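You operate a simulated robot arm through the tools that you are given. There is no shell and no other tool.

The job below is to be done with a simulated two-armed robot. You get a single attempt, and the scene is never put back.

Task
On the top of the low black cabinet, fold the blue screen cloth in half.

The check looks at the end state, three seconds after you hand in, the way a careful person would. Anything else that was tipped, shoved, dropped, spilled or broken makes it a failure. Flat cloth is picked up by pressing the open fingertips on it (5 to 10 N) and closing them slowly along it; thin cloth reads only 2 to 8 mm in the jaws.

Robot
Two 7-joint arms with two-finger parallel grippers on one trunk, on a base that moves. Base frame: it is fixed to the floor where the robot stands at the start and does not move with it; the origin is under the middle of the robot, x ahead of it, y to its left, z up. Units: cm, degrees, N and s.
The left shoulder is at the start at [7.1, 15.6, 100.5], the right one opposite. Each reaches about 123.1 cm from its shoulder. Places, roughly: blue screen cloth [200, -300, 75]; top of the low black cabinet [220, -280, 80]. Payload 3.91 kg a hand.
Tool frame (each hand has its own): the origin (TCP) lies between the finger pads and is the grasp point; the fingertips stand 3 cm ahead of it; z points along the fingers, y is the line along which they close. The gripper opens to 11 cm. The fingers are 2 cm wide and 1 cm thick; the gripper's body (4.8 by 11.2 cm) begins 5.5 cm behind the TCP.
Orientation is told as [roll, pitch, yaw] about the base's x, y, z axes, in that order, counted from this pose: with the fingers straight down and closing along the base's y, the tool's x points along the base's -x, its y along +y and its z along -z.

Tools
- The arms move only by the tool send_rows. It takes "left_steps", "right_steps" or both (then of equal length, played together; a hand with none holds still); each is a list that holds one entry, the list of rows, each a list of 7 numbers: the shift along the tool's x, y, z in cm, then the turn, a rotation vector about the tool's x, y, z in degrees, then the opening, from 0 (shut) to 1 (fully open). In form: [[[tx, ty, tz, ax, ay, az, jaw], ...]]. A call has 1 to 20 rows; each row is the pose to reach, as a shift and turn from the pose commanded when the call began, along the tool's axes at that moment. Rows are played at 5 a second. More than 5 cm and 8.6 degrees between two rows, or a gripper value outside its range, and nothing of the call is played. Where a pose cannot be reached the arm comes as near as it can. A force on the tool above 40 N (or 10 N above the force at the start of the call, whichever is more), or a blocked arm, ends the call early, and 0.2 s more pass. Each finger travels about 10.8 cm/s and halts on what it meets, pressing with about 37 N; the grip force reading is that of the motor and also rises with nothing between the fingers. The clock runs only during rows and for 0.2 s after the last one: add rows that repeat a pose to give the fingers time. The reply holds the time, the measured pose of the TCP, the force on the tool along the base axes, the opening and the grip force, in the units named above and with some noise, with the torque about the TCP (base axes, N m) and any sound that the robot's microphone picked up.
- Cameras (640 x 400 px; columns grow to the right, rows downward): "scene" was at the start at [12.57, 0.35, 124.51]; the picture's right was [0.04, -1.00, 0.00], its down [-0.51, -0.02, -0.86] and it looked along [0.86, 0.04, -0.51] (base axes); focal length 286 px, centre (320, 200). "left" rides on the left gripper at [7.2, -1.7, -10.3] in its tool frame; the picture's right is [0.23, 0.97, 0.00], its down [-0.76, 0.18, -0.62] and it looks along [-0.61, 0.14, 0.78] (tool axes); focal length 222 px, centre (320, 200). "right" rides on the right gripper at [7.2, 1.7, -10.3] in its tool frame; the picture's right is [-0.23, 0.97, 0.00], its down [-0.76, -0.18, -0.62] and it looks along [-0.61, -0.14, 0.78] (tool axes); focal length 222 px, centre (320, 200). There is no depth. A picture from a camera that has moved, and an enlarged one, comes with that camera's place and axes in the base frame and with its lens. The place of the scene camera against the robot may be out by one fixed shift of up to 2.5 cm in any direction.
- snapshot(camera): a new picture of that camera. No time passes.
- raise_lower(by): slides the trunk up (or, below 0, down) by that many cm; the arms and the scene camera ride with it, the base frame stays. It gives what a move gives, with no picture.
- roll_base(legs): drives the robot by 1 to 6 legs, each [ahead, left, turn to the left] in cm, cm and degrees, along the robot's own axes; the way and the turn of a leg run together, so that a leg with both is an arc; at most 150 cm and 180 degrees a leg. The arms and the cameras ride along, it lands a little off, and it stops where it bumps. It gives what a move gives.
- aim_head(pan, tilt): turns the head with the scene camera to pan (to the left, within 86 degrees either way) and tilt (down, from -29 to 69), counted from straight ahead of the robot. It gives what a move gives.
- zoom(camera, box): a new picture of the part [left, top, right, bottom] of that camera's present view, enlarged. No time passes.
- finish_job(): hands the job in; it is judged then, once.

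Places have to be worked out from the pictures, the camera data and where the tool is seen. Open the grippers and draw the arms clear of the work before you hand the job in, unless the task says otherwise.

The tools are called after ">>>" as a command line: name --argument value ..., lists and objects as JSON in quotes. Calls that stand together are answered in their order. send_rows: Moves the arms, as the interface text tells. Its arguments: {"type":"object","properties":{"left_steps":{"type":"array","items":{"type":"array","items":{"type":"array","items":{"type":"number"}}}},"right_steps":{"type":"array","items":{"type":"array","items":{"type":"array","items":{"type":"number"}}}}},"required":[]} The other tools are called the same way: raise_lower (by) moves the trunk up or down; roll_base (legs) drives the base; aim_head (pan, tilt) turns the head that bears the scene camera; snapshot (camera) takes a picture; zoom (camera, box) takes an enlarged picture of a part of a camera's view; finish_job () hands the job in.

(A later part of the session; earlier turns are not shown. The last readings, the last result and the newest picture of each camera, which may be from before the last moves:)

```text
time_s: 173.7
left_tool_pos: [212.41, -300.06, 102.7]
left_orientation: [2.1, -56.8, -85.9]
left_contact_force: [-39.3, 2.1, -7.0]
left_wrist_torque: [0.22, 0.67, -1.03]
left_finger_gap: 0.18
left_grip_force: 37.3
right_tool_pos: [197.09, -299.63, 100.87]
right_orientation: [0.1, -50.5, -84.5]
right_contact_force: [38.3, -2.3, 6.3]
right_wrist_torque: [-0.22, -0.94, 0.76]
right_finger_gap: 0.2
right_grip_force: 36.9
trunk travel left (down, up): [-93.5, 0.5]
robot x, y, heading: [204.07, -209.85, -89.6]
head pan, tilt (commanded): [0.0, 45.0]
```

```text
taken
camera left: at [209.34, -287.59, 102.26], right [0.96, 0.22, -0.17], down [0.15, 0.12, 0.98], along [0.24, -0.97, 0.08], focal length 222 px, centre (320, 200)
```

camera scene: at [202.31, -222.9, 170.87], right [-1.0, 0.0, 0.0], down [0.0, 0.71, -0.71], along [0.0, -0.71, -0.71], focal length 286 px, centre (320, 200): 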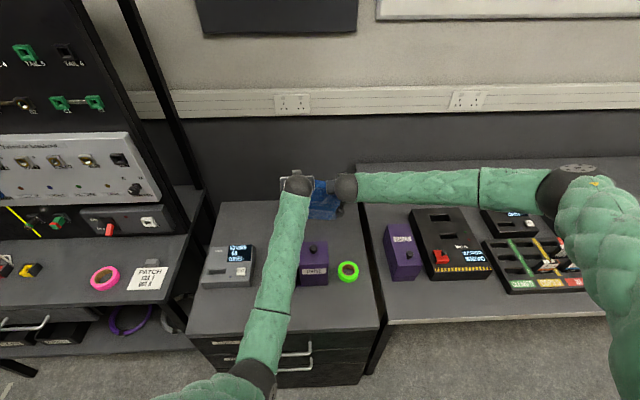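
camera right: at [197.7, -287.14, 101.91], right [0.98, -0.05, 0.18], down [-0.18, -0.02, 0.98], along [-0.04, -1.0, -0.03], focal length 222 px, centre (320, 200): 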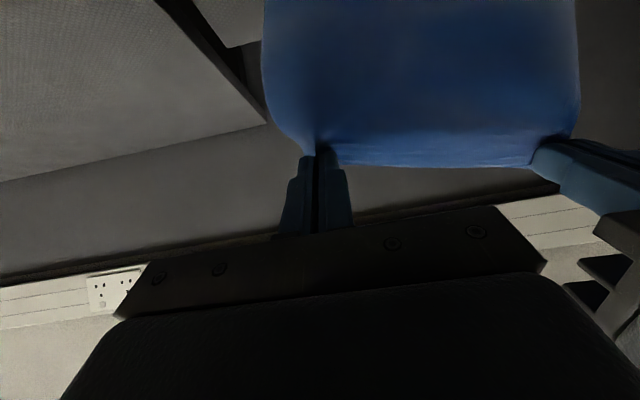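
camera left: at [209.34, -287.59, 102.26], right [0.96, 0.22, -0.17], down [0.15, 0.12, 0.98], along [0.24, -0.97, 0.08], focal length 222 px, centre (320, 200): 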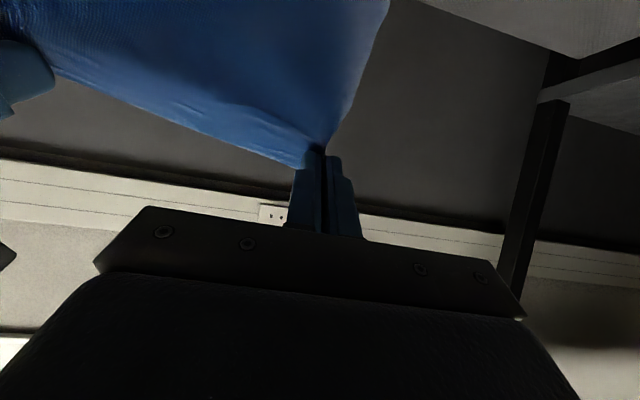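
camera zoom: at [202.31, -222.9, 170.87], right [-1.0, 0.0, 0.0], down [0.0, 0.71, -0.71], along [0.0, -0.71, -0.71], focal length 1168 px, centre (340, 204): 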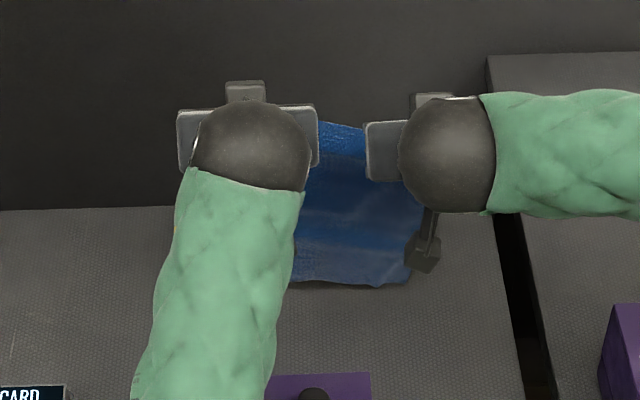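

The left elbow has swung in low toward my own trunk, which pushes that hand off. I move both hands back 4 cm toward the wall and 1.5 cm up to relieve the tension.

>>> send_rows --left_steps '[[[-1.2, 0, -0.3, 0, 0, 0, 0], [-1.8, 0, 0.5, 0, 0, 0, 0], [-2.4, 0, 1.3, 0, 0, 0, 0], [-3, 0, 2, 0, 0, 0, 0], [-3.5, 0, 2.4, 0, 0, 0, 0], [-3.5, 0, 2.4, 0, 0, 0, 0]]]' --right_steps '[[[-1.15, 0, -0.5, 0, 0, 0, 0], [-1.8, 0, 0.2, 0, 0, 0, 0], [-2.5, 0, 1, 0, 0, 0, 0], [-3.1, 0, 1.7, 0, 0, 0, 0], [-3.7, 0, 2.1, 0, 0, 0, 0], [-3.7, 0, 2.1, 0, 0, 0, 0]]]'

>>> snapshot --camera "scene"

```text
time_s: 175.1
left_tool_pos: [212.77, -302.68, 101.8]
left_orientation: [2.0, -55.1, -85.8]
left_contact_force: [-20.6, -0.3, 0.0]
left_wrist_torque: [0.03, 0.36, -0.51]
left_finger_gap: 0.2
left_grip_force: 36.5
right_tool_pos: [197.11, -303.85, 102.41]
right_orientation: [-0.2, -50.4, -84.5]
right_contact_force: [20.0, 0.2, -0.6]
right_wrist_torque: [0.01, -0.49, 0.43]
right_finger_gap: 0.12
right_grip_force: 36.9
trunk travel left (down, up): [-93.5, 0.5]
robot x, y, heading: [203.85, -209.82, -89.4]
head pan, tilt (commanded): [0.0, 45.0]
```

```text
taken
camera scene: at [202.32, -222.91, 170.87], right [-1.0, 0.0, 0.0], down [0.0, 0.71, -0.71], along [0.0, -0.71, -0.71], focal length 286 px, centre (320, 200)
```

scene: 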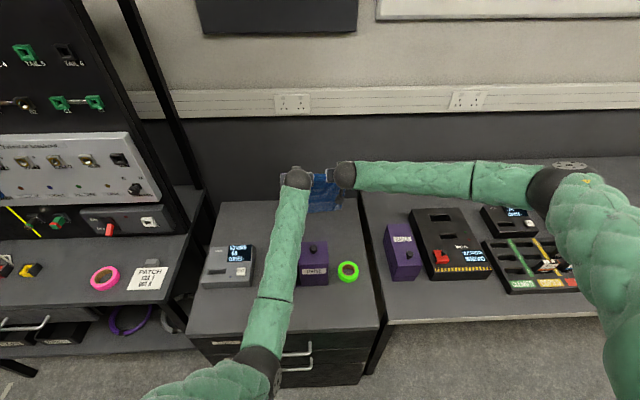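

Tension has dropped to 20 N; the left hand sits about 1.6 cm too far out. I move it inward to slacken the cloth.

>>> send_rows --left_steps '[[[0, -0.6, 0, 0, 0, 0, 0], [0, -1.2, 0, 0, 0, 0, 0], [0, -1.9, 0, 0, 0, 0, 0], [0, -1.9, 0, 0, 0, 0, 0]]]'

>>> snapshot --camera "left"

>>> snapshot --camera "right"

>>> zoom --camera "scene" --box '[250, 150, 380, 248]'

```text
time_s: 176.3
left_tool_pos: [213.08, -303.02, 101.41]
left_orientation: [4.9, -55.3, -87.7]
left_contact_force: [-15.0, 0.7, 0.6]
left_wrist_torque: [0.0, 0.31, -0.37]
left_finger_gap: 0.19
left_grip_force: 36.8
right_tool_pos: [197.52, -303.63, 102.46]
right_orientation: [0.3, -50.4, -84.4]
right_contact_force: [15.2, -0.7, -0.2]
right_wrist_torque: [-0.02, -0.36, 0.28]
right_finger_gap: 0.14
right_grip_force: 36.8
trunk travel left (down, up): [-93.5, 0.5]
robot x, y, heading: [203.82, -209.72, -89.6]
head pan, tilt (commanded): [0.0, 45.0]
stopped in row 4 (left hand): the arm was blocked; the commanded pose is now the measured one
```

```text
taken
camera left: at [209.82, -290.62, 101.25], right [0.96, 0.24, -0.14], down [0.12, 0.09, 0.99], along [0.25, -0.97, 0.06], focal length 222 px, centre (320, 200)
```

left: 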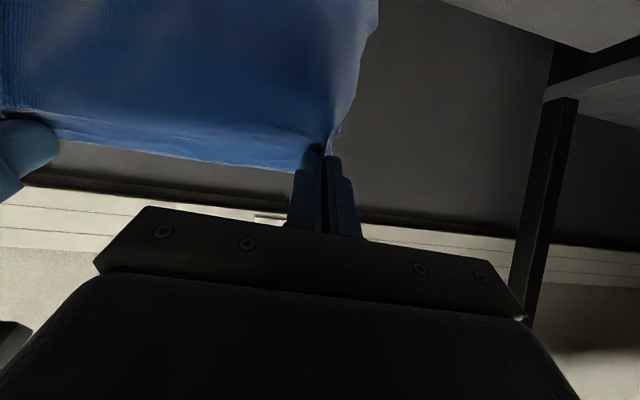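

```text
taken
camera right: at [198.14, -291.04, 103.45], right [0.98, -0.05, 0.18], down [-0.18, -0.02, 0.98], along [-0.04, -1.0, -0.03], focal length 222 px, centre (320, 200)
```

right: 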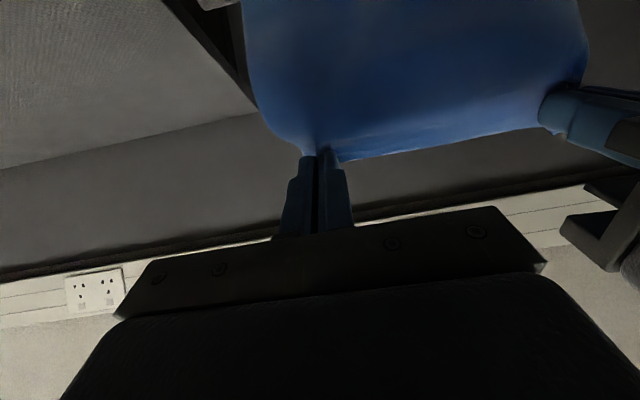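

```text
4.08 times, centred on (315, 199) of scene
camera zoom: at [202.34, -222.92, 170.87], right [-1.0, 0.0, 0.0], down [0.0, 0.71, -0.71], along [0.0, -0.71, -0.71], focal length 1168 px, centre (340, 204)
```

zoom: 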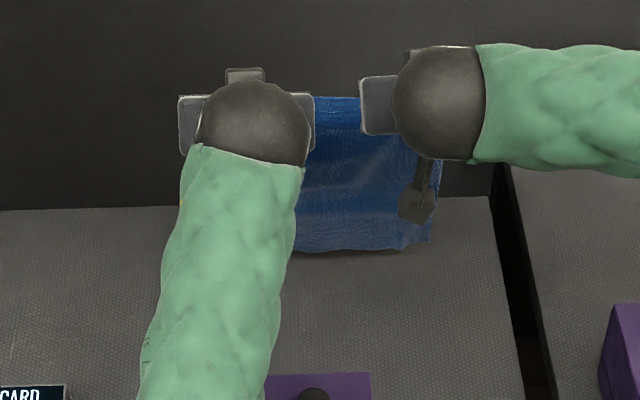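

The left arm is blocked on its inner side. I look down at my own elbow and trunk to see what it touches.

>>> aim_head --pan 20 --tilt 68

>>> snapshot --camera "scene"

```text
time_s: 177.2
left_tool_pos: [213.05, -303.02, 101.39]
left_orientation: [4.9, -55.3, -87.7]
left_contact_force: [-23.6, -0.1, 0.9]
left_wrist_torque: [0.0, 0.45, -0.6]
left_finger_gap: 0.18
left_grip_force: 37.0
right_tool_pos: [197.52, -303.65, 102.38]
right_orientation: [0.0, -50.4, -84.5]
right_contact_force: [22.8, 0.1, -0.4]
right_wrist_torque: [0.02, -0.54, 0.44]
right_finger_gap: 0.16
right_grip_force: 38.0
trunk travel left (down, up): [-93.5, 0.5]
robot x, y, heading: [203.51, -209.44, -89.8]
head pan, tilt (commanded): [20.0, 68.0]
```

```text
taken
camera scene: at [204.25, -220.14, 168.06], right [-0.94, -0.35, 0.0], down [-0.32, 0.87, -0.37], along [0.13, -0.35, -0.93], focal length 286 px, centre (320, 200)
```

scene: 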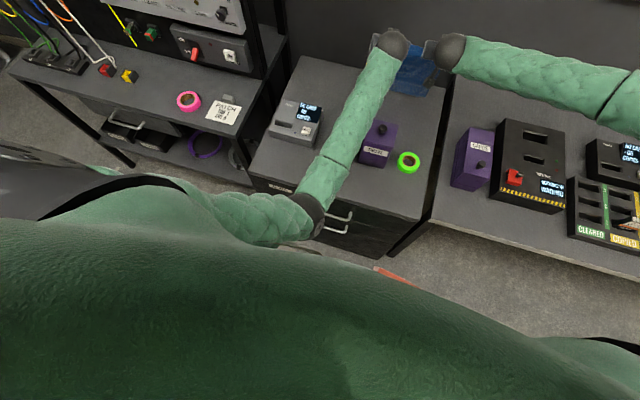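

The left upper arm hangs straight down against my chest because the tilted wrist brings the hand too near. I untilt both hands to about -30° while rising 3 cm and centring the left hand, which lets that elbow move out.

>>> send_rows --left_steps '[[[-0.5, 0, -0.3, 0.5, 5, -0.4, 0], [-1, 0, -0.6, 1, 10, -0.7, 0], [-1.6, -0.5, -0.9, 1.5, 15, -1.1, 0], [-2.1, -1.1, -1.2, 2, 20, -1.4, 0], [-2.64, -1.75, -1.46, 2.4, 25.3, -1.8, 0], [-2.64, -1.75, -1.46, 2.4, 25.3, -1.8, 0]]]' --right_steps '[[[-0.46, 0, -0.38, 0, 4, 0, 0], [-0.92, 0, -0.76, 0, 8, 0, 0], [-1.38, 0, -1.14, 0, 12, 0, 0], [-1.85, 0, -1.53, 0, 16, 0, 0], [-2.31, 0, -1.91, 0, 20.4, 0, 0], [-2.31, 0, -1.91, 0, 20.4, 0, 0]]]'

>>> snapshot --camera "scene"

```text
time_s: 178.6
left_tool_pos: [212.18, -303.69, 104.29]
left_orientation: [0.4, -30.1, -83.8]
left_contact_force: [-4.2, 0.5, 0.3]
left_wrist_torque: [-0.01, 0.1, -0.12]
left_finger_gap: 0.18
left_grip_force: 36.9
right_tool_pos: [197.07, -303.78, 105.39]
right_orientation: [-0.1, -30.0, -84.5]
right_contact_force: [4.1, -0.3, -0.3]
right_wrist_torque: [0.0, -0.11, 0.04]
right_finger_gap: 0.15
right_grip_force: 37.1
trunk travel left (down, up): [-93.5, 0.5]
robot x, y, heading: [203.96, -209.71, -89.7]
head pan, tilt (commanded): [20.0, 68.0]
```

```text
taken
camera scene: at [204.26, -220.11, 168.06], right [-0.94, -0.35, 0.0], down [-0.32, 0.87, -0.37], along [0.13, -0.35, -0.93], focal length 286 px, centre (320, 200)
```

scene: 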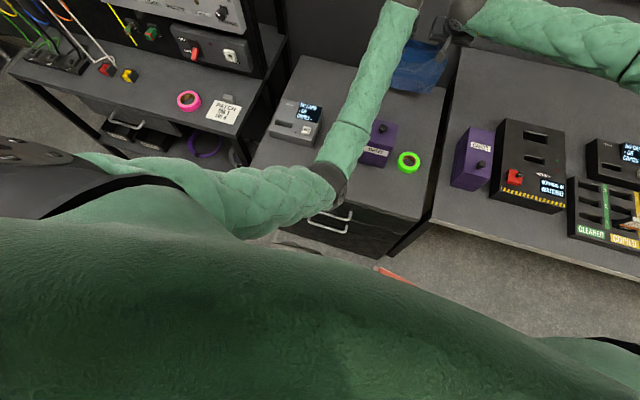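

Tension is down to 4 N and the elbow is free. I back the base off 8 cm for more elbow room; the cloth hangs clear of the table.

>>> roll_base --legs '[[-8, 0, 0]]'

>>> aim_head --pan 0 --tilt 45

>>> send_rows --left_steps '[[[-1, -0.3, 0.5, 0, 0, 0, 0], [-2, -0.6, 1, 0, 0, 0, 0], [-3, -0.9, 1.6, 0, 0, 0, 0], [-3.9, -1, 2.2, 0, 0, 0, 0], [-3.9, -1, 2.2, 0, 0, 0, 0]]]' --right_steps '[[[-1, 0, 0.5, 0, 0, 0, 0], [-2, 0, 1, 0, 0, 0, 0], [-3, 0, 1.6, 0, 0, 0, 0], [-3.9, 0, 2.2, 0, 0, 0, 0], [-3.9, 0, 2.2, 0, 0, 0, 0]]]'

>>> snapshot --camera "scene"

>>> snapshot --camera "left"

>>> snapshot --camera "right"

```text
time_s: 179.6
left_tool_pos: [211.93, -295.96, 104.27]
left_orientation: [0.3, -30.1, -83.9]
left_contact_force: [-0.7, -0.1, 0.0]
left_wrist_torque: [0.0, 0.02, -0.04]
left_finger_gap: 0.18
left_grip_force: 37.0
right_tool_pos: [197.26, -296.02, 105.22]
right_orientation: [0.0, -29.9, -84.6]
right_contact_force: [0.0, -1.0, -0.1]
right_wrist_torque: [0.02, 0.0, 0.02]
right_finger_gap: 0.15
right_grip_force: 37.0
trunk travel left (down, up): [-93.5, 0.5]
robot x, y, heading: [204.09, -201.6, -89.8]
head pan, tilt (commanded): [20.0, 68.0]
```

```text
time_s: 180.5
left_tool_pos: [212.11, -295.91, 104.51]
left_orientation: [0.4, -30.2, -83.8]
left_contact_force: [-1.1, -0.3, 0.4]
left_wrist_torque: [0.01, 0.05, -0.04]
left_finger_gap: 0.16
left_grip_force: 37.7
right_tool_pos: [197.2, -295.65, 105.34]
right_orientation: [0.0, -30.0, -84.6]
right_contact_force: [1.6, 0.4, -0.5]
right_wrist_torque: [-0.02, -0.01, -0.01]
right_finger_gap: 0.17
right_grip_force: 36.7
trunk travel left (down, up): [-93.5, 0.5]
robot x, y, heading: [203.8, -202.05, -89.7]
head pan, tilt (commanded): [0.0, 45.0]
```

```text
time_s: 181.7
left_tool_pos: [211.43, -300.34, 104.39]
left_orientation: [0.3, -30.2, -83.8]
left_contact_force: [-1.0, 0.8, 0.2]
left_wrist_torque: [0.0, -0.03, 0.02]
left_finger_gap: 0.2
left_grip_force: 36.9
right_tool_pos: [197.66, -300.29, 105.36]
right_orientation: [0.0, -30.0, -84.5]
right_contact_force: [-0.3, 0.1, -0.3]
right_wrist_torque: [0.0, 0.02, 0.01]
right_finger_gap: 0.13
right_grip_force: 36.8
trunk travel left (down, up): [-93.5, 0.5]
robot x, y, heading: [203.57, -201.7, -89.4]
head pan, tilt (commanded): [0.0, 45.0]
```

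```text
taken
camera scene: at [202.27, -214.93, 170.87], right [-1.0, 0.0, 0.0], down [0.0, 0.71, -0.71], along [0.0, -0.71, -0.71], focal length 286 px, centre (320, 200)
```

scene: 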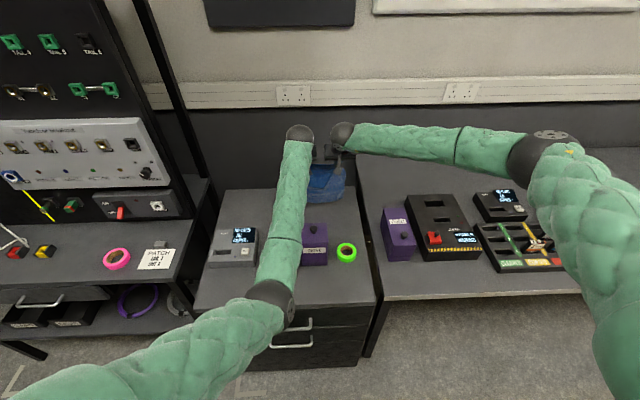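

```text
taken
camera left: at [208.36, -289.05, 109.68], right [0.95, 0.3, -0.11], down [0.21, -0.32, 0.92], along [0.24, -0.9, -0.37], focal length 222 px, centre (320, 200)
```

left: 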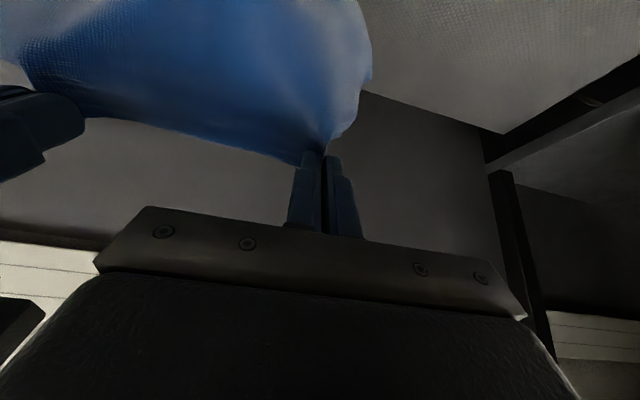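

```text
taken
camera right: at [198.37, -288.72, 110.73], right [0.99, -0.1, 0.11], down [-0.14, -0.36, 0.92], along [-0.05, -0.93, -0.37], focal length 222 px, centre (320, 200)
```

right: 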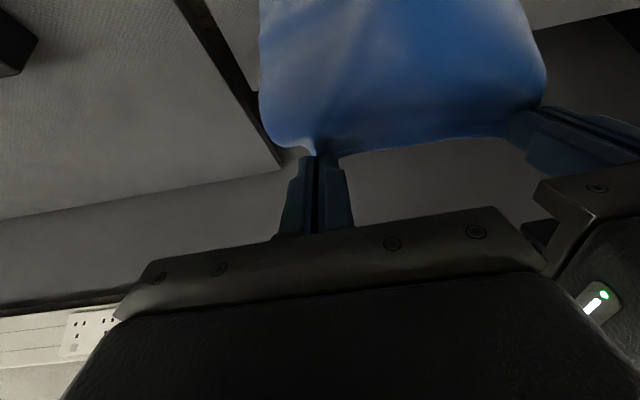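

Both hands are free of tension (left (211.4,-300.3), right (197.7,-300.3)). I tilt both to -45° and lower so the cloth's lower edge just reaches the table near y≈-298.5.

>>> send_rows --left_steps '[[[0.5, 0, 0.4, 0, -3, 0, 0], [0.95, 0, 0.84, 0, -6, 0, 0], [1.4, 0, 1.26, 0, -9, 0, 0], [1.9, 0, 1.68, 0, -12, 0, 0], [2.37, 0, 2.1, 0, -15, 0, 0], [2.37, 0, 2.1, 0, -15, 0, 0], [2.37, 0, 2.1, 0, -15, 0, 0]]]' --right_steps '[[[0.57, 0, 0.6, 0, -3, 0, 0], [1.15, 0, 1.2, 0, -6, 0, 0], [1.72, 0, 1.8, 0, -9, 0, 0], [2.3, 0, 2.4, 0, -12, 0, 0], [2.87, 0, 2.96, 0, -15, 0, 0], [2.87, 0, 2.96, 0, -15, 0, 0], [2.87, 0, 2.96, 0, -15, 0, 0]]]'

>>> snapshot --camera "scene"

>>> zoom --camera "scene" --box '[250, 120, 380, 218]'

>>> snapshot --camera "right"

```text
time_s: 183.3
left_tool_pos: [211.4, -299.49, 101.43]
left_orientation: [0.4, -45.1, -83.9]
left_contact_force: [-0.3, -0.2, 0.0]
left_wrist_torque: [0.03, -0.02, -0.01]
left_finger_gap: 0.19
left_grip_force: 36.8
right_tool_pos: [197.52, -299.23, 101.55]
right_orientation: [0.0, -45.0, -84.5]
right_contact_force: [-0.3, 0.4, 0.2]
right_wrist_torque: [-0.02, -0.05, -0.01]
right_finger_gap: 0.18
right_grip_force: 37.4
trunk travel left (down, up): [-93.5, 0.5]
robot x, y, heading: [203.69, -201.65, -89.5]
head pan, tilt (commanded): [0.0, 45.0]
```

```text
taken
camera scene: at [202.29, -214.94, 170.87], right [-1.0, 0.0, 0.0], down [0.0, 0.71, -0.71], along [0.0, -0.71, -0.71], focal length 286 px, centre (320, 200)
```

scene: 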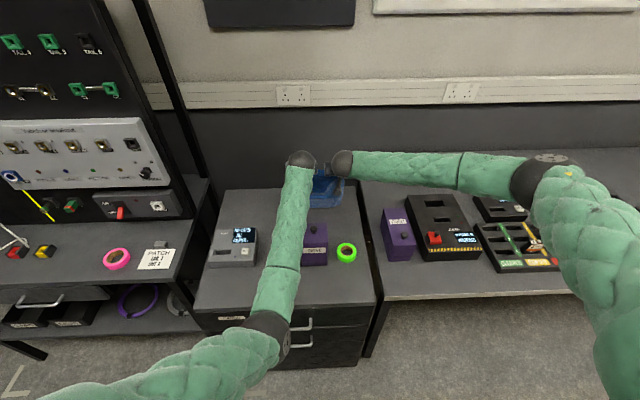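

```text
4.08 times, centred on (315, 169) of scene
camera zoom: at [202.29, -214.94, 170.87], right [-1.0, 0.0, 0.0], down [0.0, 0.71, -0.71], along [0.0, -0.71, -0.71], focal length 1168 px, centre (340, 326)
```

zoom: 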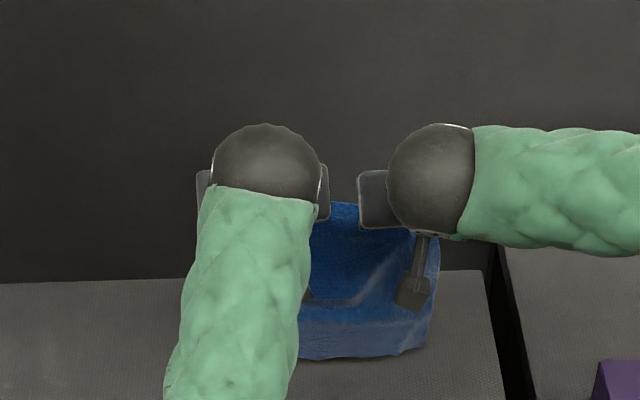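

```text
taken
camera right: at [198.22, -286.78, 103.64], right [0.98, -0.07, 0.16], down [-0.17, -0.11, 0.98], along [-0.05, -0.99, -0.12], focal length 222 px, centre (320, 200)
```

right: 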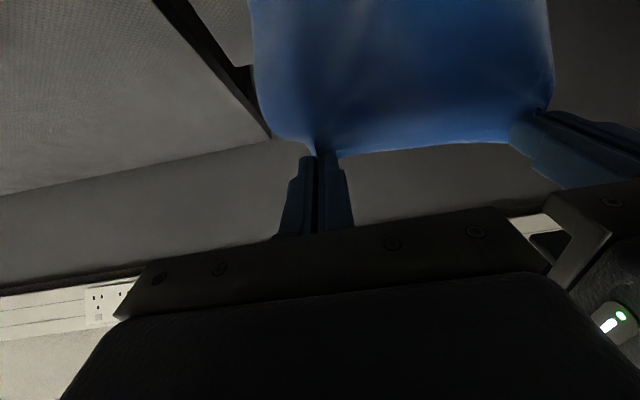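

The lower edge hangs just at the table near y≈-299. I now move along the finger direction (back and down at 45°), 12 cm, to lay the lower half backward.

>>> send_rows --left_steps '[[[0, 0, 1, 0, 0, 0, 0], [0, 0, 2, 0, 0, 0, 0], [0, 0, 3, 0, 0, 0, 0], [0, 0, 4, 0, 0, 0, 0], [0, 0, 5, 0, 0, 0, 0], [0, 0, 6, 0, 0, 0, 0], [0, 0, 7, 0, 0, 0, 0], [0, 0, 8, 0, 0, 0, 0], [0, 0, 9, 0, 0, 0, 0], [0, 0, 10, 0, 0, 0, 0], [0, 0, 11, 0, 0, 0, 0], [0, 0, 12, 0, 0, 0, 0], [0, 0, 12, 0, 0, 0, 0]]]' --right_steps '[[[0, 0, 1, 0, 0, 0, 0], [0, 0, 2, 0, 0, 0, 0], [0, 0, 3, 0, 0, 0, 0], [0, 0, 4, 0, 0, 0, 0], [0, 0, 5, 0, 0, 0, 0], [0, 0, 6, 0, 0, 0, 0], [0, 0, 7, 0, 0, 0, 0], [0, 0, 8, 0, 0, 0, 0], [0, 0, 9, 0, 0, 0, 0], [0, 0, 10, 0, 0, 0, 0], [0, 0, 11, 0, 0, 0, 0], [0, 0, 12, 0, 0, 0, 0], [0, 0, 12, 0, 0, 0, 0]]]'

>>> snapshot --camera "scene"

>>> zoom --camera "scene" --box '[250, 120, 380, 218]'

>>> snapshot --camera "right"

>>> snapshot --camera "left"

```text
time_s: 186.1
left_tool_pos: [212.48, -307.86, 92.98]
left_orientation: [0.4, -45.2, -83.9]
left_contact_force: [-0.3, -0.1, -0.6]
left_wrist_torque: [-0.01, 0.0, -0.03]
left_finger_gap: 0.18
left_grip_force: 37.4
right_tool_pos: [198.26, -307.73, 92.95]
right_orientation: [0.1, -45.0, -84.4]
right_contact_force: [0.4, -0.4, 0.1]
right_wrist_torque: [0.02, 0.01, -0.01]
right_finger_gap: 0.14
right_grip_force: 37.2
trunk travel left (down, up): [-93.5, 0.5]
robot x, y, heading: [204.12, -201.57, -89.6]
head pan, tilt (commanded): [0.0, 45.0]
```

```text
taken
camera scene: at [202.27, -214.91, 170.87], right [-1.0, 0.0, 0.0], down [0.0, 0.71, -0.71], along [0.0, -0.71, -0.71], focal length 286 px, centre (320, 200)
```

scene: 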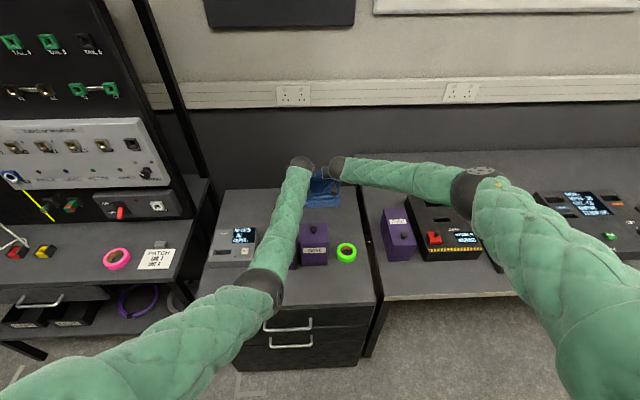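

```text
4.08 times, centred on (315, 169) of scene
camera zoom: at [202.27, -214.91, 170.87], right [-1.0, 0.0, 0.0], down [0.0, 0.71, -0.71], along [0.0, -0.71, -0.71], focal length 1168 px, centre (340, 326)
```

zoom: 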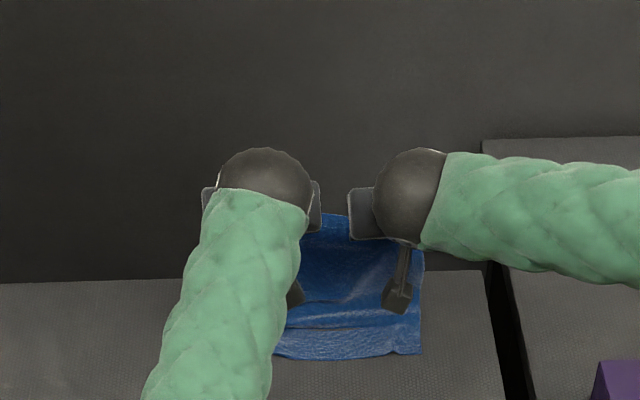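

```text
taken
camera right: at [198.98, -295.23, 95.13], right [0.98, -0.07, 0.16], down [-0.17, -0.11, 0.98], along [-0.05, -0.99, -0.12], focal length 222 px, centre (320, 200)
```

right: 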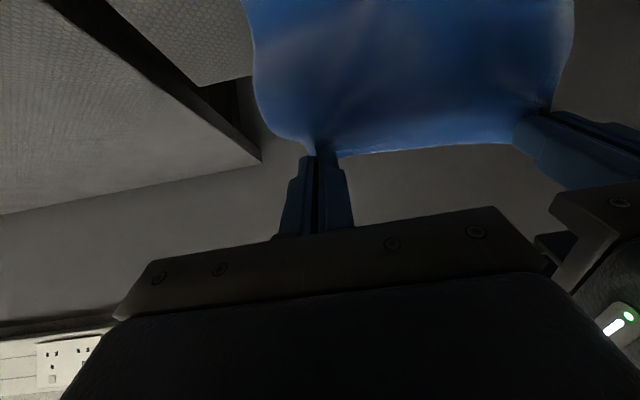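

```text
taken
camera left: at [209.22, -295.56, 95.05], right [0.95, 0.27, -0.16], down [0.18, -0.07, 0.98], along [0.25, -0.96, -0.12], focal length 222 px, centre (320, 200)
```

left: 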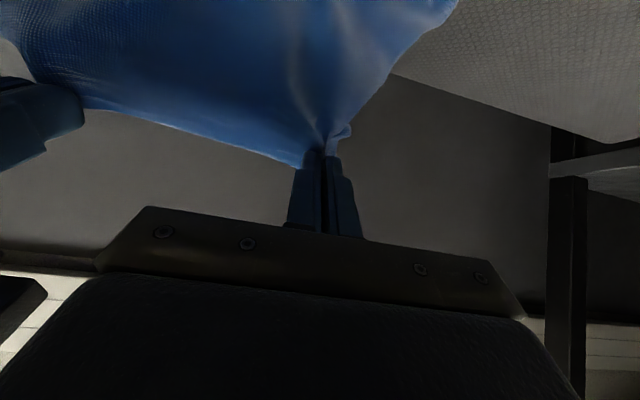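

The lower edge stays at about y≈-299.5 and the lower half is being laid backward. I lower 2.8 cm more to settle the bend near y≈-309 (cabinet back edge ≈-312).

>>> send_rows --left_steps '[[[0.4, 0, 0.5, 0, 0, 0, 0], [0.8, 0, 1, 0, 0, 0, 0], [1.2, 0, 1.5, 0, 0, 0, 0], [1.7, 0, 2.1, 0, 0, 0, 0], [1.7, 0, 2.1, 0, 0, 0, 0]]]' --right_steps '[[[0.4, 0, 0.5, 0, 0, 0, 0], [0.8, 0, 1, 0, 0, 0, 0], [1.2, 0, 1.5, 0, 0, 0, 0], [1.7, 0, 2.1, 0, 0, 0, 0], [1.7, 0, 2.1, 0, 0, 0, 0]]]'

>>> zoom --camera "scene" --box '[280, 150, 360, 210]'

>>> snapshot --camera "left"

>>> snapshot --camera "right"

```text
time_s: 187.3
left_tool_pos: [212.5, -308.13, 90.33]
left_orientation: [0.3, -45.3, -84.0]
left_contact_force: [0.5, -0.1, 0.5]
left_wrist_torque: [-0.01, 0.03, -0.03]
left_finger_gap: 0.19
left_grip_force: 37.9
right_tool_pos: [198.32, -307.86, 90.14]
right_orientation: [-0.1, -45.1, -84.5]
right_contact_force: [1.0, 0.1, 0.8]
right_wrist_torque: [-0.02, 0.04, 0.0]
right_finger_gap: 0.15
right_grip_force: 37.1
trunk travel left (down, up): [-93.5, 0.5]
robot x, y, heading: [203.74, -201.88, -89.8]
head pan, tilt (commanded): [0.0, 45.0]
```

```text
6.67 times, centred on (320, 180) of scene
camera zoom: at [202.28, -214.92, 170.87], right [-1.0, 0.0, 0.0], down [0.0, 0.71, -0.71], along [0.0, -0.71, -0.71], focal length 1908 px, centre (320, 333)
```

zoom: 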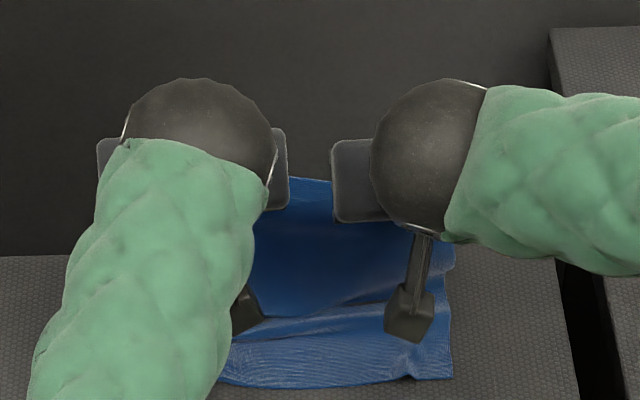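

```text
taken
camera left: at [209.26, -295.83, 92.4], right [0.95, 0.27, -0.16], down [0.18, -0.07, 0.98], along [0.25, -0.96, -0.12], focal length 222 px, centre (320, 200)
```

left: 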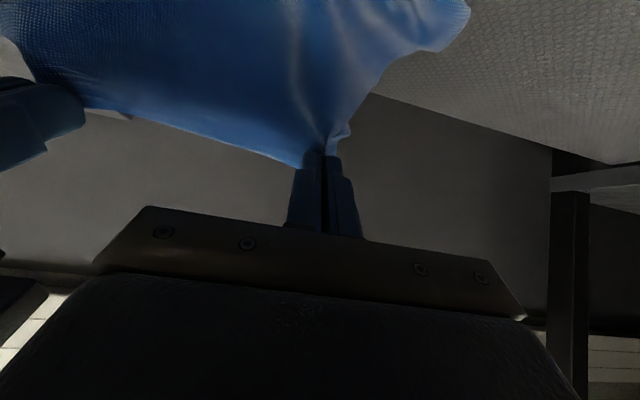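

```text
taken
camera right: at [199.06, -295.48, 92.48], right [0.98, -0.07, 0.16], down [-0.17, -0.11, 0.98], along [-0.05, -0.99, -0.12], focal length 222 px, centre (320, 200)
```

right: 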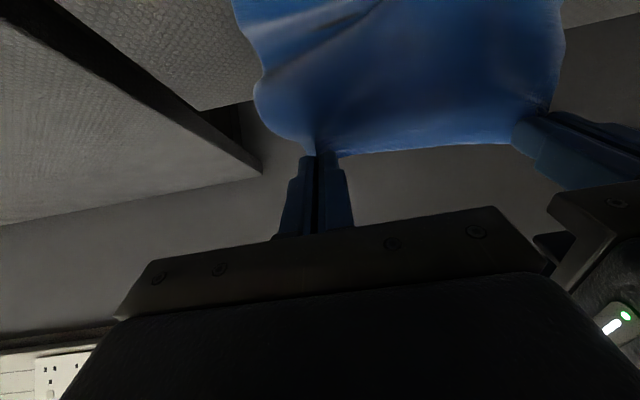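

The sheet rises from about y≈-304 with the lower edge at -299.9. I bring the gripped edge forward over it along an arc, stopping part-way to check clearances.

>>> send_rows --left_steps '[[[0.71, 0, -0.57, 0, 0, 0, 0], [1.49, 0, -1.06, 0, 0, 0, 0], [2.33, 0, -1.41, 0, 0, 0, 0], [3.18, 0, -1.77, 0, 0, 0, 0], [4.1, 0, -1.84, 0, 0, 0, 0], [5.05, 0, -1.94, 0, 0, 0, 0], [6, 0, -1.77, 0, 0, 0, 0], [6, 0, -1.77, 0, 0, 0, 0]]]' --right_steps '[[[0.71, 0, -0.57, 0, 0, 0, 0], [1.49, 0, -1.06, 0, 0, 0, 0], [2.33, 0, -1.41, 0, 0, 0, 0], [3.18, 0, -1.77, 0, 0, 0, 0], [4.1, 0, -1.84, 0, 0, 0, 0], [5.05, 0, -1.94, 0, 0, 0, 0], [6, 0, -1.77, 0, 0, 0, 0], [6, 0, -1.77, 0, 0, 0, 0]]]'

>>> snapshot --camera "scene"

>>> zoom --camera "scene" --box '[240, 150, 380, 280]'

>>> snapshot --camera "left"

>>> snapshot --camera "right"

```text
time_s: 189.1
left_tool_pos: [211.93, -302.67, 87.18]
left_orientation: [0.4, -45.2, -83.9]
left_contact_force: [0.0, 0.3, 0.1]
left_wrist_torque: [0.01, 0.01, -0.01]
left_finger_gap: 0.18
left_grip_force: 37.4
right_tool_pos: [198.0, -302.44, 87.16]
right_orientation: [0.0, -45.0, -84.4]
right_contact_force: [1.1, 0.0, 0.4]
right_wrist_torque: [-0.01, 0.0, -0.01]
right_finger_gap: 0.18
right_grip_force: 37.0
trunk travel left (down, up): [-93.5, 0.5]
robot x, y, heading: [203.89, -201.67, -89.5]
head pan, tilt (commanded): [0.0, 45.0]
```

```text
taken
camera scene: at [202.31, -214.97, 170.86], right [-1.0, 0.0, 0.0], down [0.0, 0.71, -0.71], along [0.0, -0.71, -0.71], focal length 286 px, centre (320, 200)
```

scene: 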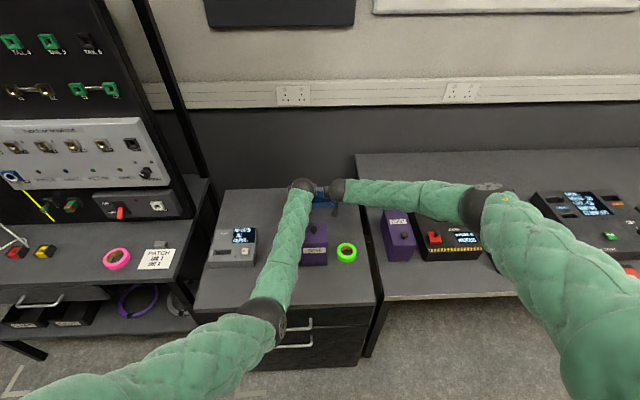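

```text
3.08 times, centred on (310, 215) of scene
camera zoom: at [202.31, -214.97, 170.86], right [-1.0, 0.0, 0.0], down [0.0, 0.71, -0.71], along [0.0, -0.71, -0.71], focal length 880 px, centre (351, 154)
```

zoom: 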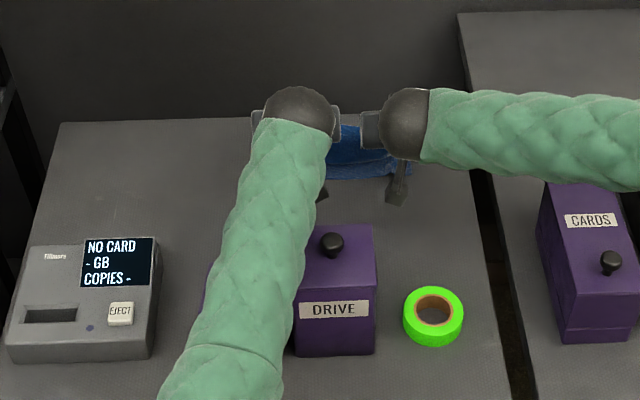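

```text
taken
camera left: at [208.67, -290.37, 89.33], right [0.95, 0.27, -0.16], down [0.18, -0.07, 0.98], along [0.25, -0.96, -0.12], focal length 222 px, centre (320, 200)
```

left: 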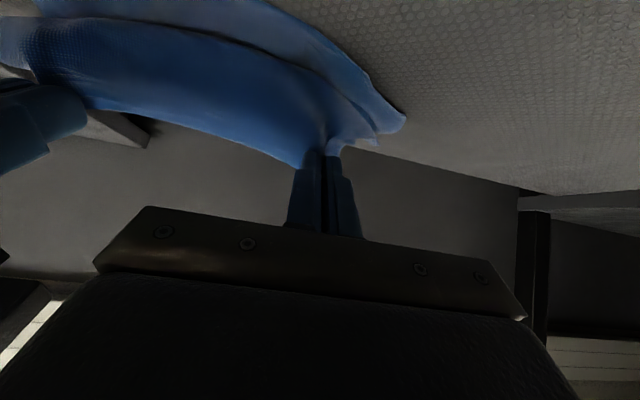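

```text
taken
camera right: at [198.59, -289.98, 89.45], right [0.98, -0.07, 0.16], down [-0.17, -0.11, 0.98], along [-0.05, -0.99, -0.12], focal length 222 px, centre (320, 200)
```

right: 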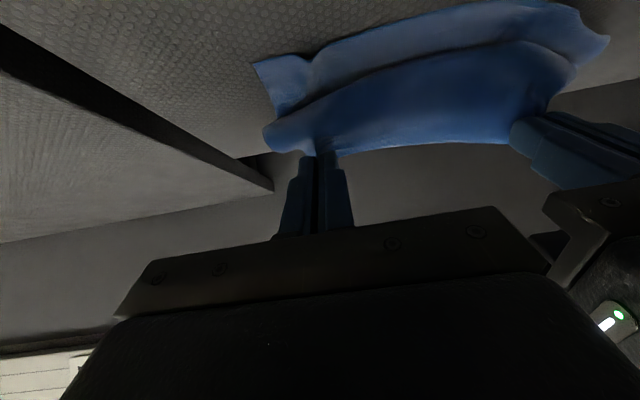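

Objects look undisturbed. I continue a little further forward and down, ending with the gripped edge about 2.5 cm above the lower edge region.

>>> send_rows --left_steps '[[[0.39, 0, 0.03, 0, 0, 0, 0], [0.78, 0, 0.07, 0, 0, 0, 0], [1.17, 0, 0.1, 0, 0, 0, 0], [1.56, 0, 0.14, 0, 0, 0, 0], [1.91, 0, 0.21, 0, 0, 0, 0], [2.26, 0, 0.28, 0, 0, 0, 0], [2.26, 0, 0.28, 0, 0, 0, 0]]]' --right_steps '[[[0.39, 0, 0.03, 0, 0, 0, 0], [0.78, 0, 0.07, 0, 0, 0, 0], [1.17, 0, 0.1, 0, 0, 0, 0], [1.56, 0, 0.14, 0, 0, 0, 0], [1.91, 0, 0.21, 0, 0, 0, 0], [2.26, 0, 0.28, 0, 0, 0, 0], [2.26, 0, 0.28, 0, 0, 0, 0]]]'

>>> zoom --camera "scene" --box '[280, 160, 360, 220]'

>>> zoom --camera "left" --box '[0, 0, 440, 230]'

>>> zoom --camera "right" --box '[200, 0, 640, 230]'

```text
time_s: 190.7
left_tool_pos: [211.79, -301.23, 85.47]
left_orientation: [0.4, -45.4, -83.8]
left_contact_force: [-0.8, 0.2, 0.4]
left_wrist_torque: [-0.03, 0.02, -0.02]
left_finger_gap: 0.18
left_grip_force: 36.6
right_tool_pos: [197.86, -301.09, 85.44]
right_orientation: [0.0, -45.1, -84.6]
right_contact_force: [0.2, -0.2, -0.7]
right_wrist_torque: [-0.02, -0.01, 0.02]
right_finger_gap: 0.16
right_grip_force: 36.7
trunk travel left (down, up): [-93.5, 0.5]
robot x, y, heading: [203.64, -201.51, -89.7]
head pan, tilt (commanded): [0.0, 45.0]
```

```text
6.67 times, centred on (320, 190) of scene
camera zoom: at [202.31, -214.95, 170.87], right [-1.0, 0.0, 0.0], down [0.0, 0.71, -0.71], along [0.0, -0.71, -0.71], focal length 1908 px, centre (320, 267)
```

zoom: 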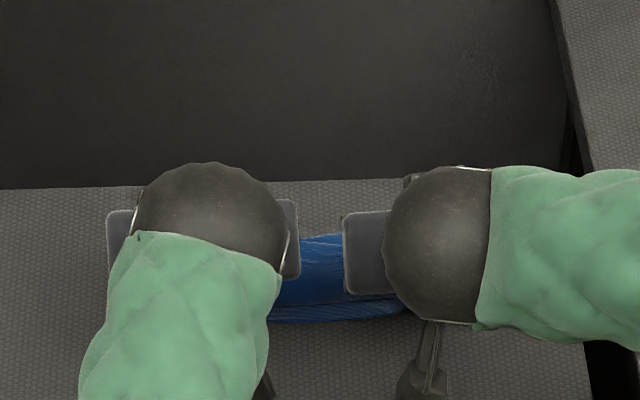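

```text
1.45 times, centred on (220, 115) of left
camera zoom: at [208.56, -288.99, 87.57], right [0.95, 0.27, -0.16], down [0.18, -0.08, 0.98], along [0.25, -0.96, -0.12], focal length 323 px, centre (466, 324)
```

zoom: 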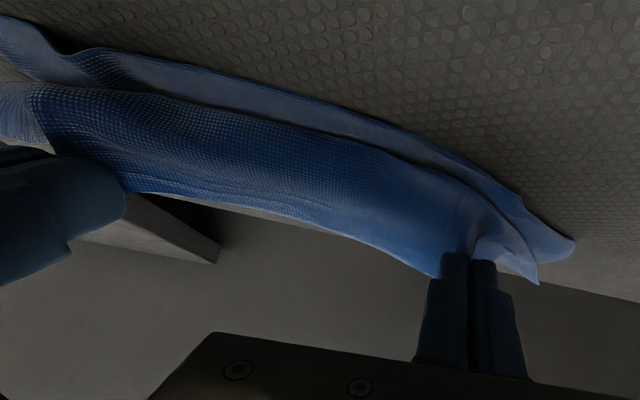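

```text
1.45 times, centred on (420, 115) of right
camera zoom: at [198.41, -288.64, 87.68], right [0.98, -0.07, 0.16], down [-0.17, -0.11, 0.98], along [-0.05, -0.99, -0.12], focal length 323 px, centre (174, 324)
```

zoom: 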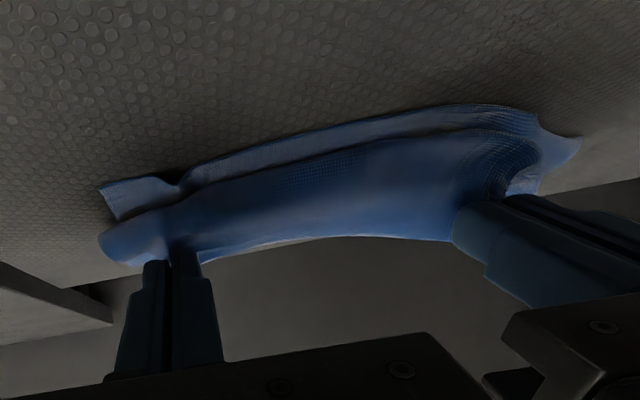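

The springy sheet keeps forming a bulge with this kind of grip. A better grip is to close along y with one finger behind the edge, scooping it up so that the edge stands vertical between the pads. For that I first lift the cloth and lay it flat again; first straight up 15 cm.

>>> send_rows --left_steps '[[[-1.06, 0, -1.06, 0, 0, 0, 0], [-2.12, 0, -2.12, 0, 0, 0, 0], [-3.18, 0, -3.18, 0, 0, 0, 0], [-4.24, 0, -4.24, 0, 0, 0, 0], [-5.3, 0, -5.3, 0, 0, 0, 0], [-6.36, 0, -6.36, 0, 0, 0, 0], [-7.42, 0, -7.42, 0, 0, 0, 0], [-8.48, 0, -8.48, 0, 0, 0, 0], [-9.54, 0, -9.54, 0, 0, 0, 0], [-10.6, 0, -10.6, 0, 0, 0, 0], [-10.6, 0, -10.6, 0, 0, 0, 0]]]' --right_steps '[[[-1.06, 0, -1.06, 0, 0, 0, 0], [-2.12, 0, -2.12, 0, 0, 0, 0], [-3.18, 0, -3.18, 0, 0, 0, 0], [-4.24, 0, -4.24, 0, 0, 0, 0], [-5.3, 0, -5.3, 0, 0, 0, 0], [-6.36, 0, -6.36, 0, 0, 0, 0], [-7.42, 0, -7.42, 0, 0, 0, 0], [-8.48, 0, -8.48, 0, 0, 0, 0], [-9.54, 0, -9.54, 0, 0, 0, 0], [-10.6, 0, -10.6, 0, 0, 0, 0], [-10.6, 0, -10.6, 0, 0, 0, 0]]]'

>>> send_rows --left_steps '[[[0.3, 0, -0.3, 0, 5, 0, 0], [0.6, 0, -0.6, 0, 10, 0, 0], [0.9, 0, -0.9, 0, 15, 0, 0], [1.2, 0, -1.2, 0, 20, 0, 0], [1.5, 0, -1.5, 0, 25, 0, 0], [1.8, 0, -1.8, 0, 30, 0, 0], [2.1, 0, -2.1, 0, 35, 0, 0], [2.5, 0, -2.5, 0, 40, 0, 0], [2.8, 0, -2.8, 0, 45, 0, 0], [2.8, 0, -2.8, 0, 45, 0, 0]]]' --right_steps '[[[0.3, 0, -0.3, 0, 5, 0, 0], [0.6, 0, -0.6, 0, 10, 0, 0], [0.9, 0, -0.9, 0, 15, 0, 0], [1.2, 0, -1.2, 0, 20, 0, 0], [1.5, 0, -1.5, 0, 25, 0, 0], [1.8, 0, -1.8, 0, 30, 0, 0], [2.1, 0, -2.1, 0, 35, 0, 0], [2.5, 0, -2.5, 0, 40, 0, 0], [2.8, 0, -2.8, 0, 45, 0, 0], [2.8, 0, -2.8, 0, 45, 0, 0]]]'

>>> snapshot --camera "scene"

>>> snapshot --camera "left"

>>> snapshot --camera "right"

```text
time_s: 193.1
left_tool_pos: [211.93, -301.39, 100.39]
left_orientation: [0.6, -45.2, -84.0]
left_contact_force: [0.2, -0.1, -0.7]
left_wrist_torque: [-0.01, 0.02, 0.0]
left_finger_gap: 0.19
left_grip_force: 36.6
right_tool_pos: [197.68, -300.93, 100.4]
right_orientation: [0.0, -45.1, -84.5]
right_contact_force: [0.1, -0.6, -0.5]
right_wrist_torque: [-0.02, 0.03, 0.03]
right_finger_gap: 0.18
right_grip_force: 36.8
trunk travel left (down, up): [-93.5, 0.5]
robot x, y, heading: [203.76, -201.27, -89.6]
head pan, tilt (commanded): [0.0, 45.0]
```

```text
time_s: 195.3
left_tool_pos: [211.08, -297.23, 100.55]
left_orientation: [0.3, -0.1, -83.6]
left_contact_force: [0.2, 0.0, -0.3]
left_wrist_torque: [0.02, 0.0, 0.0]
left_finger_gap: 0.2
left_grip_force: 37.0
right_tool_pos: [197.34, -297.08, 100.51]
right_orientation: [0.0, 0.1, -84.5]
right_contact_force: [-0.1, 0.2, 0.9]
right_wrist_torque: [-0.02, -0.01, 0.0]
right_finger_gap: 0.15
right_grip_force: 37.0
trunk travel left (down, up): [-93.5, 0.5]
robot x, y, heading: [203.33, -201.48, -90.0]
head pan, tilt (commanded): [0.0, 45.0]
```

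```text
taken
camera scene: at [202.27, -214.93, 170.87], right [-1.0, 0.0, 0.0], down [0.0, 0.71, -0.71], along [0.0, -0.71, -0.71], focal length 286 px, centre (320, 200)
```

scene: 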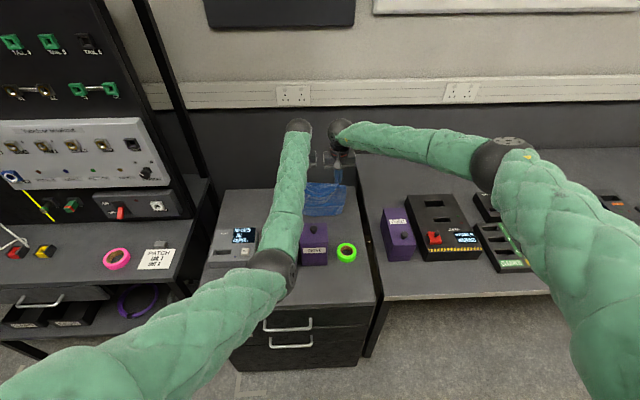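

```text
taken
camera left: at [208.51, -290.13, 110.75], right [0.94, 0.33, 0.0], down [0.26, -0.74, 0.63], along [0.21, -0.59, -0.78], focal length 222 px, centre (320, 200)
```

left: 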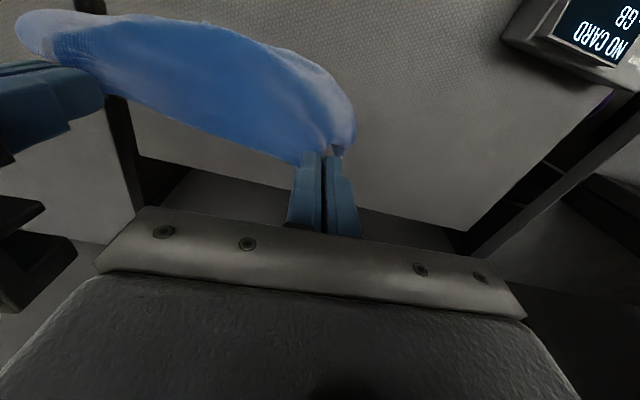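

```text
taken
camera right: at [198.47, -289.8, 110.84], right [0.99, -0.13, 0.0], down [-0.1, -0.78, 0.62], along [-0.08, -0.62, -0.78], focal length 222 px, centre (320, 200)
```

right: 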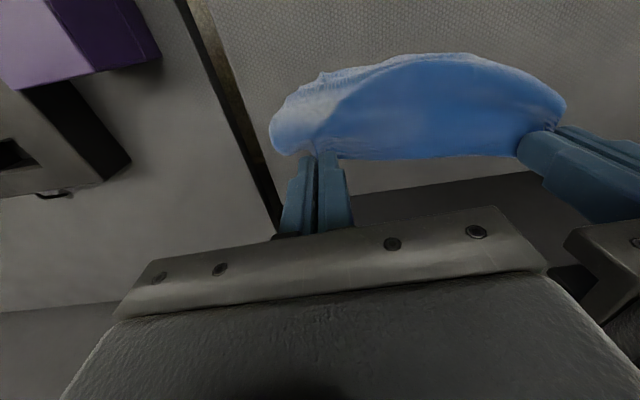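

Hands are vertical again with the cloth hanging above y≈-294. I lay it down flat: touch the lower edge near y≈-291, then move back and down so the whole cloth ends flat with its back edge near y≈-309.

>>> send_rows --left_steps '[[[0.8, 0.09, 1.2, 0, 0, 0, 0], [1.39, 0.15, 2.4, 0, 0, 0, 0], [0.7, 0.08, 3.4, 0, 0, 0, 0], [-0.4, -0.04, 4.5, 0, 0, 0, 0], [-1.59, -0.18, 5.6, 0, 0, 0, 0], [-2.78, -0.31, 6.8, 0, 0, 0, 0], [-3.98, -0.44, 8, 0, 0, 0, 0], [-5.17, -0.58, 9.3, 0, 0, 0, 0], [-6.36, -0.71, 10.6, 0, 0, 0, 0], [-7.45, -0.83, 11.9, 0, 0, 0, 0], [-8.45, -0.94, 13.2, 0, 0, 0, 0], [-9.25, -1.03, 14.4, 0, 0, 0, 0], [-9.84, -1.1, 15.5, 0, 0, 0, 0], [-10.24, -1.14, 16.4, 0, 0, 0, 0], [-10.34, -1.15, 16.9, 0, 0, 0, 0], [-10.34, -1.15, 16.9, 0, 0, 0, 0]]]' --right_steps '[[[0.8, 0.08, 1.2, 0, 0, 0, 0], [1.39, 0.13, 2.4, 0, 0, 0, 0], [0.7, 0.07, 3.4, 0, 0, 0, 0], [-0.4, -0.04, 4.5, 0, 0, 0, 0], [-1.59, -0.15, 5.6, 0, 0, 0, 0], [-2.78, -0.27, 6.8, 0, 0, 0, 0], [-3.98, -0.38, 8, 0, 0, 0, 0], [-5.17, -0.5, 9.3, 0, 0, 0, 0], [-6.36, -0.61, 10.6, 0, 0, 0, 0], [-7.45, -0.72, 11.9, 0, 0, 0, 0], [-8.45, -0.82, 13.2, 0, 0, 0, 0], [-9.25, -0.89, 14.4, 0, 0, 0, 0], [-9.84, -0.95, 15.5, 0, 0, 0, 0], [-10.24, -0.99, 16.4, 0, 0, 0, 0], [-10.34, -1, 16.9, 0, 0, 0, 0], [-10.34, -1, 16.9, 0, 0, 0, 0]]]'

>>> zoom --camera "scene" --box '[240, 130, 380, 270]'

>>> snapshot --camera "left"

>>> snapshot --camera "right"

```text
time_s: 198.7
left_tool_pos: [212.11, -302.55, 87.59]
left_orientation: [0.2, -0.2, -83.6]
left_contact_force: [-5.5, -0.3, 0.1]
left_wrist_torque: [-0.03, 0.17, -0.03]
left_finger_gap: 0.2
left_grip_force: 37.1
left hand out of reach, approached as far as the arm can: row 9, 10, 11, 12, 13, 14, 15, 16
right_tool_pos: [196.84, -302.78, 88.03]
right_orientation: [-0.1, 0.1, -84.4]
right_contact_force: [6.4, 0.4, -0.5]
right_wrist_torque: [-0.05, -0.2, -0.04]
right_finger_gap: 0.14
right_grip_force: 37.2
right hand out of reach, approached as far as the arm can: row 10, 11, 12, 13, 14, 15, 16
trunk travel left (down, up): [-93.5, 0.5]
robot x, y, heading: [203.46, -201.28, -89.8]
head pan, tilt (commanded): [0.0, 45.0]
```

```text
2.86 times, centred on (310, 200) of scene
camera zoom: at [202.27, -214.96, 170.87], right [-1.0, 0.0, 0.0], down [0.0, 0.71, -0.71], along [0.0, -0.71, -0.71], focal length 818 px, centre (349, 200)
```

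zoom: 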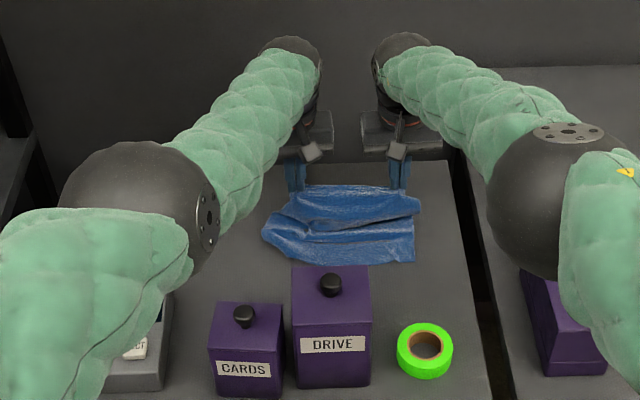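

```text
taken
camera left: at [209.37, -295.43, 97.87], right [0.94, 0.33, 0.0], down [0.26, -0.74, 0.63], along [0.21, -0.59, -0.78], focal length 222 px, centre (320, 200)
```

left: 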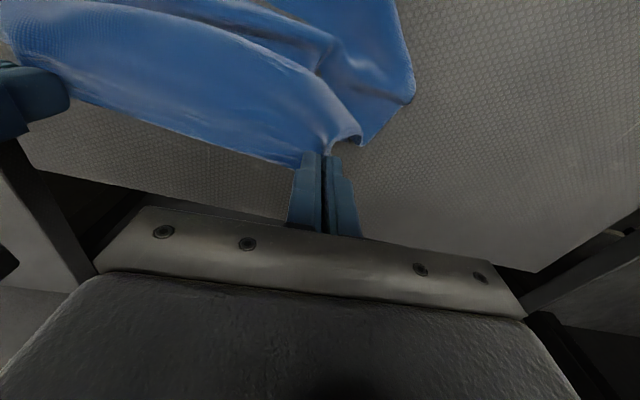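

```text
taken
camera right: at [197.92, -295.49, 98.38], right [0.99, -0.13, 0.0], down [-0.1, -0.78, 0.62], along [-0.08, -0.62, -0.78], focal length 222 px, centre (320, 200)
```

right: 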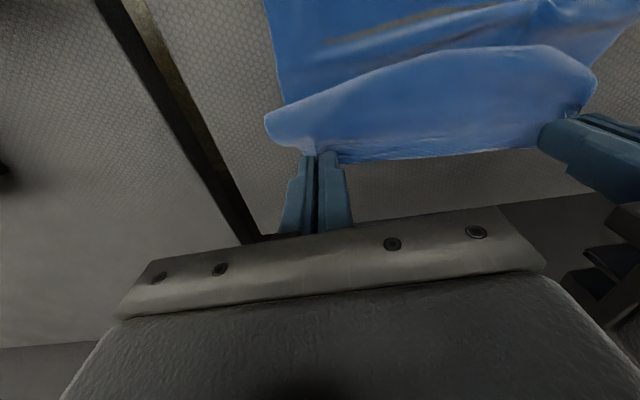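

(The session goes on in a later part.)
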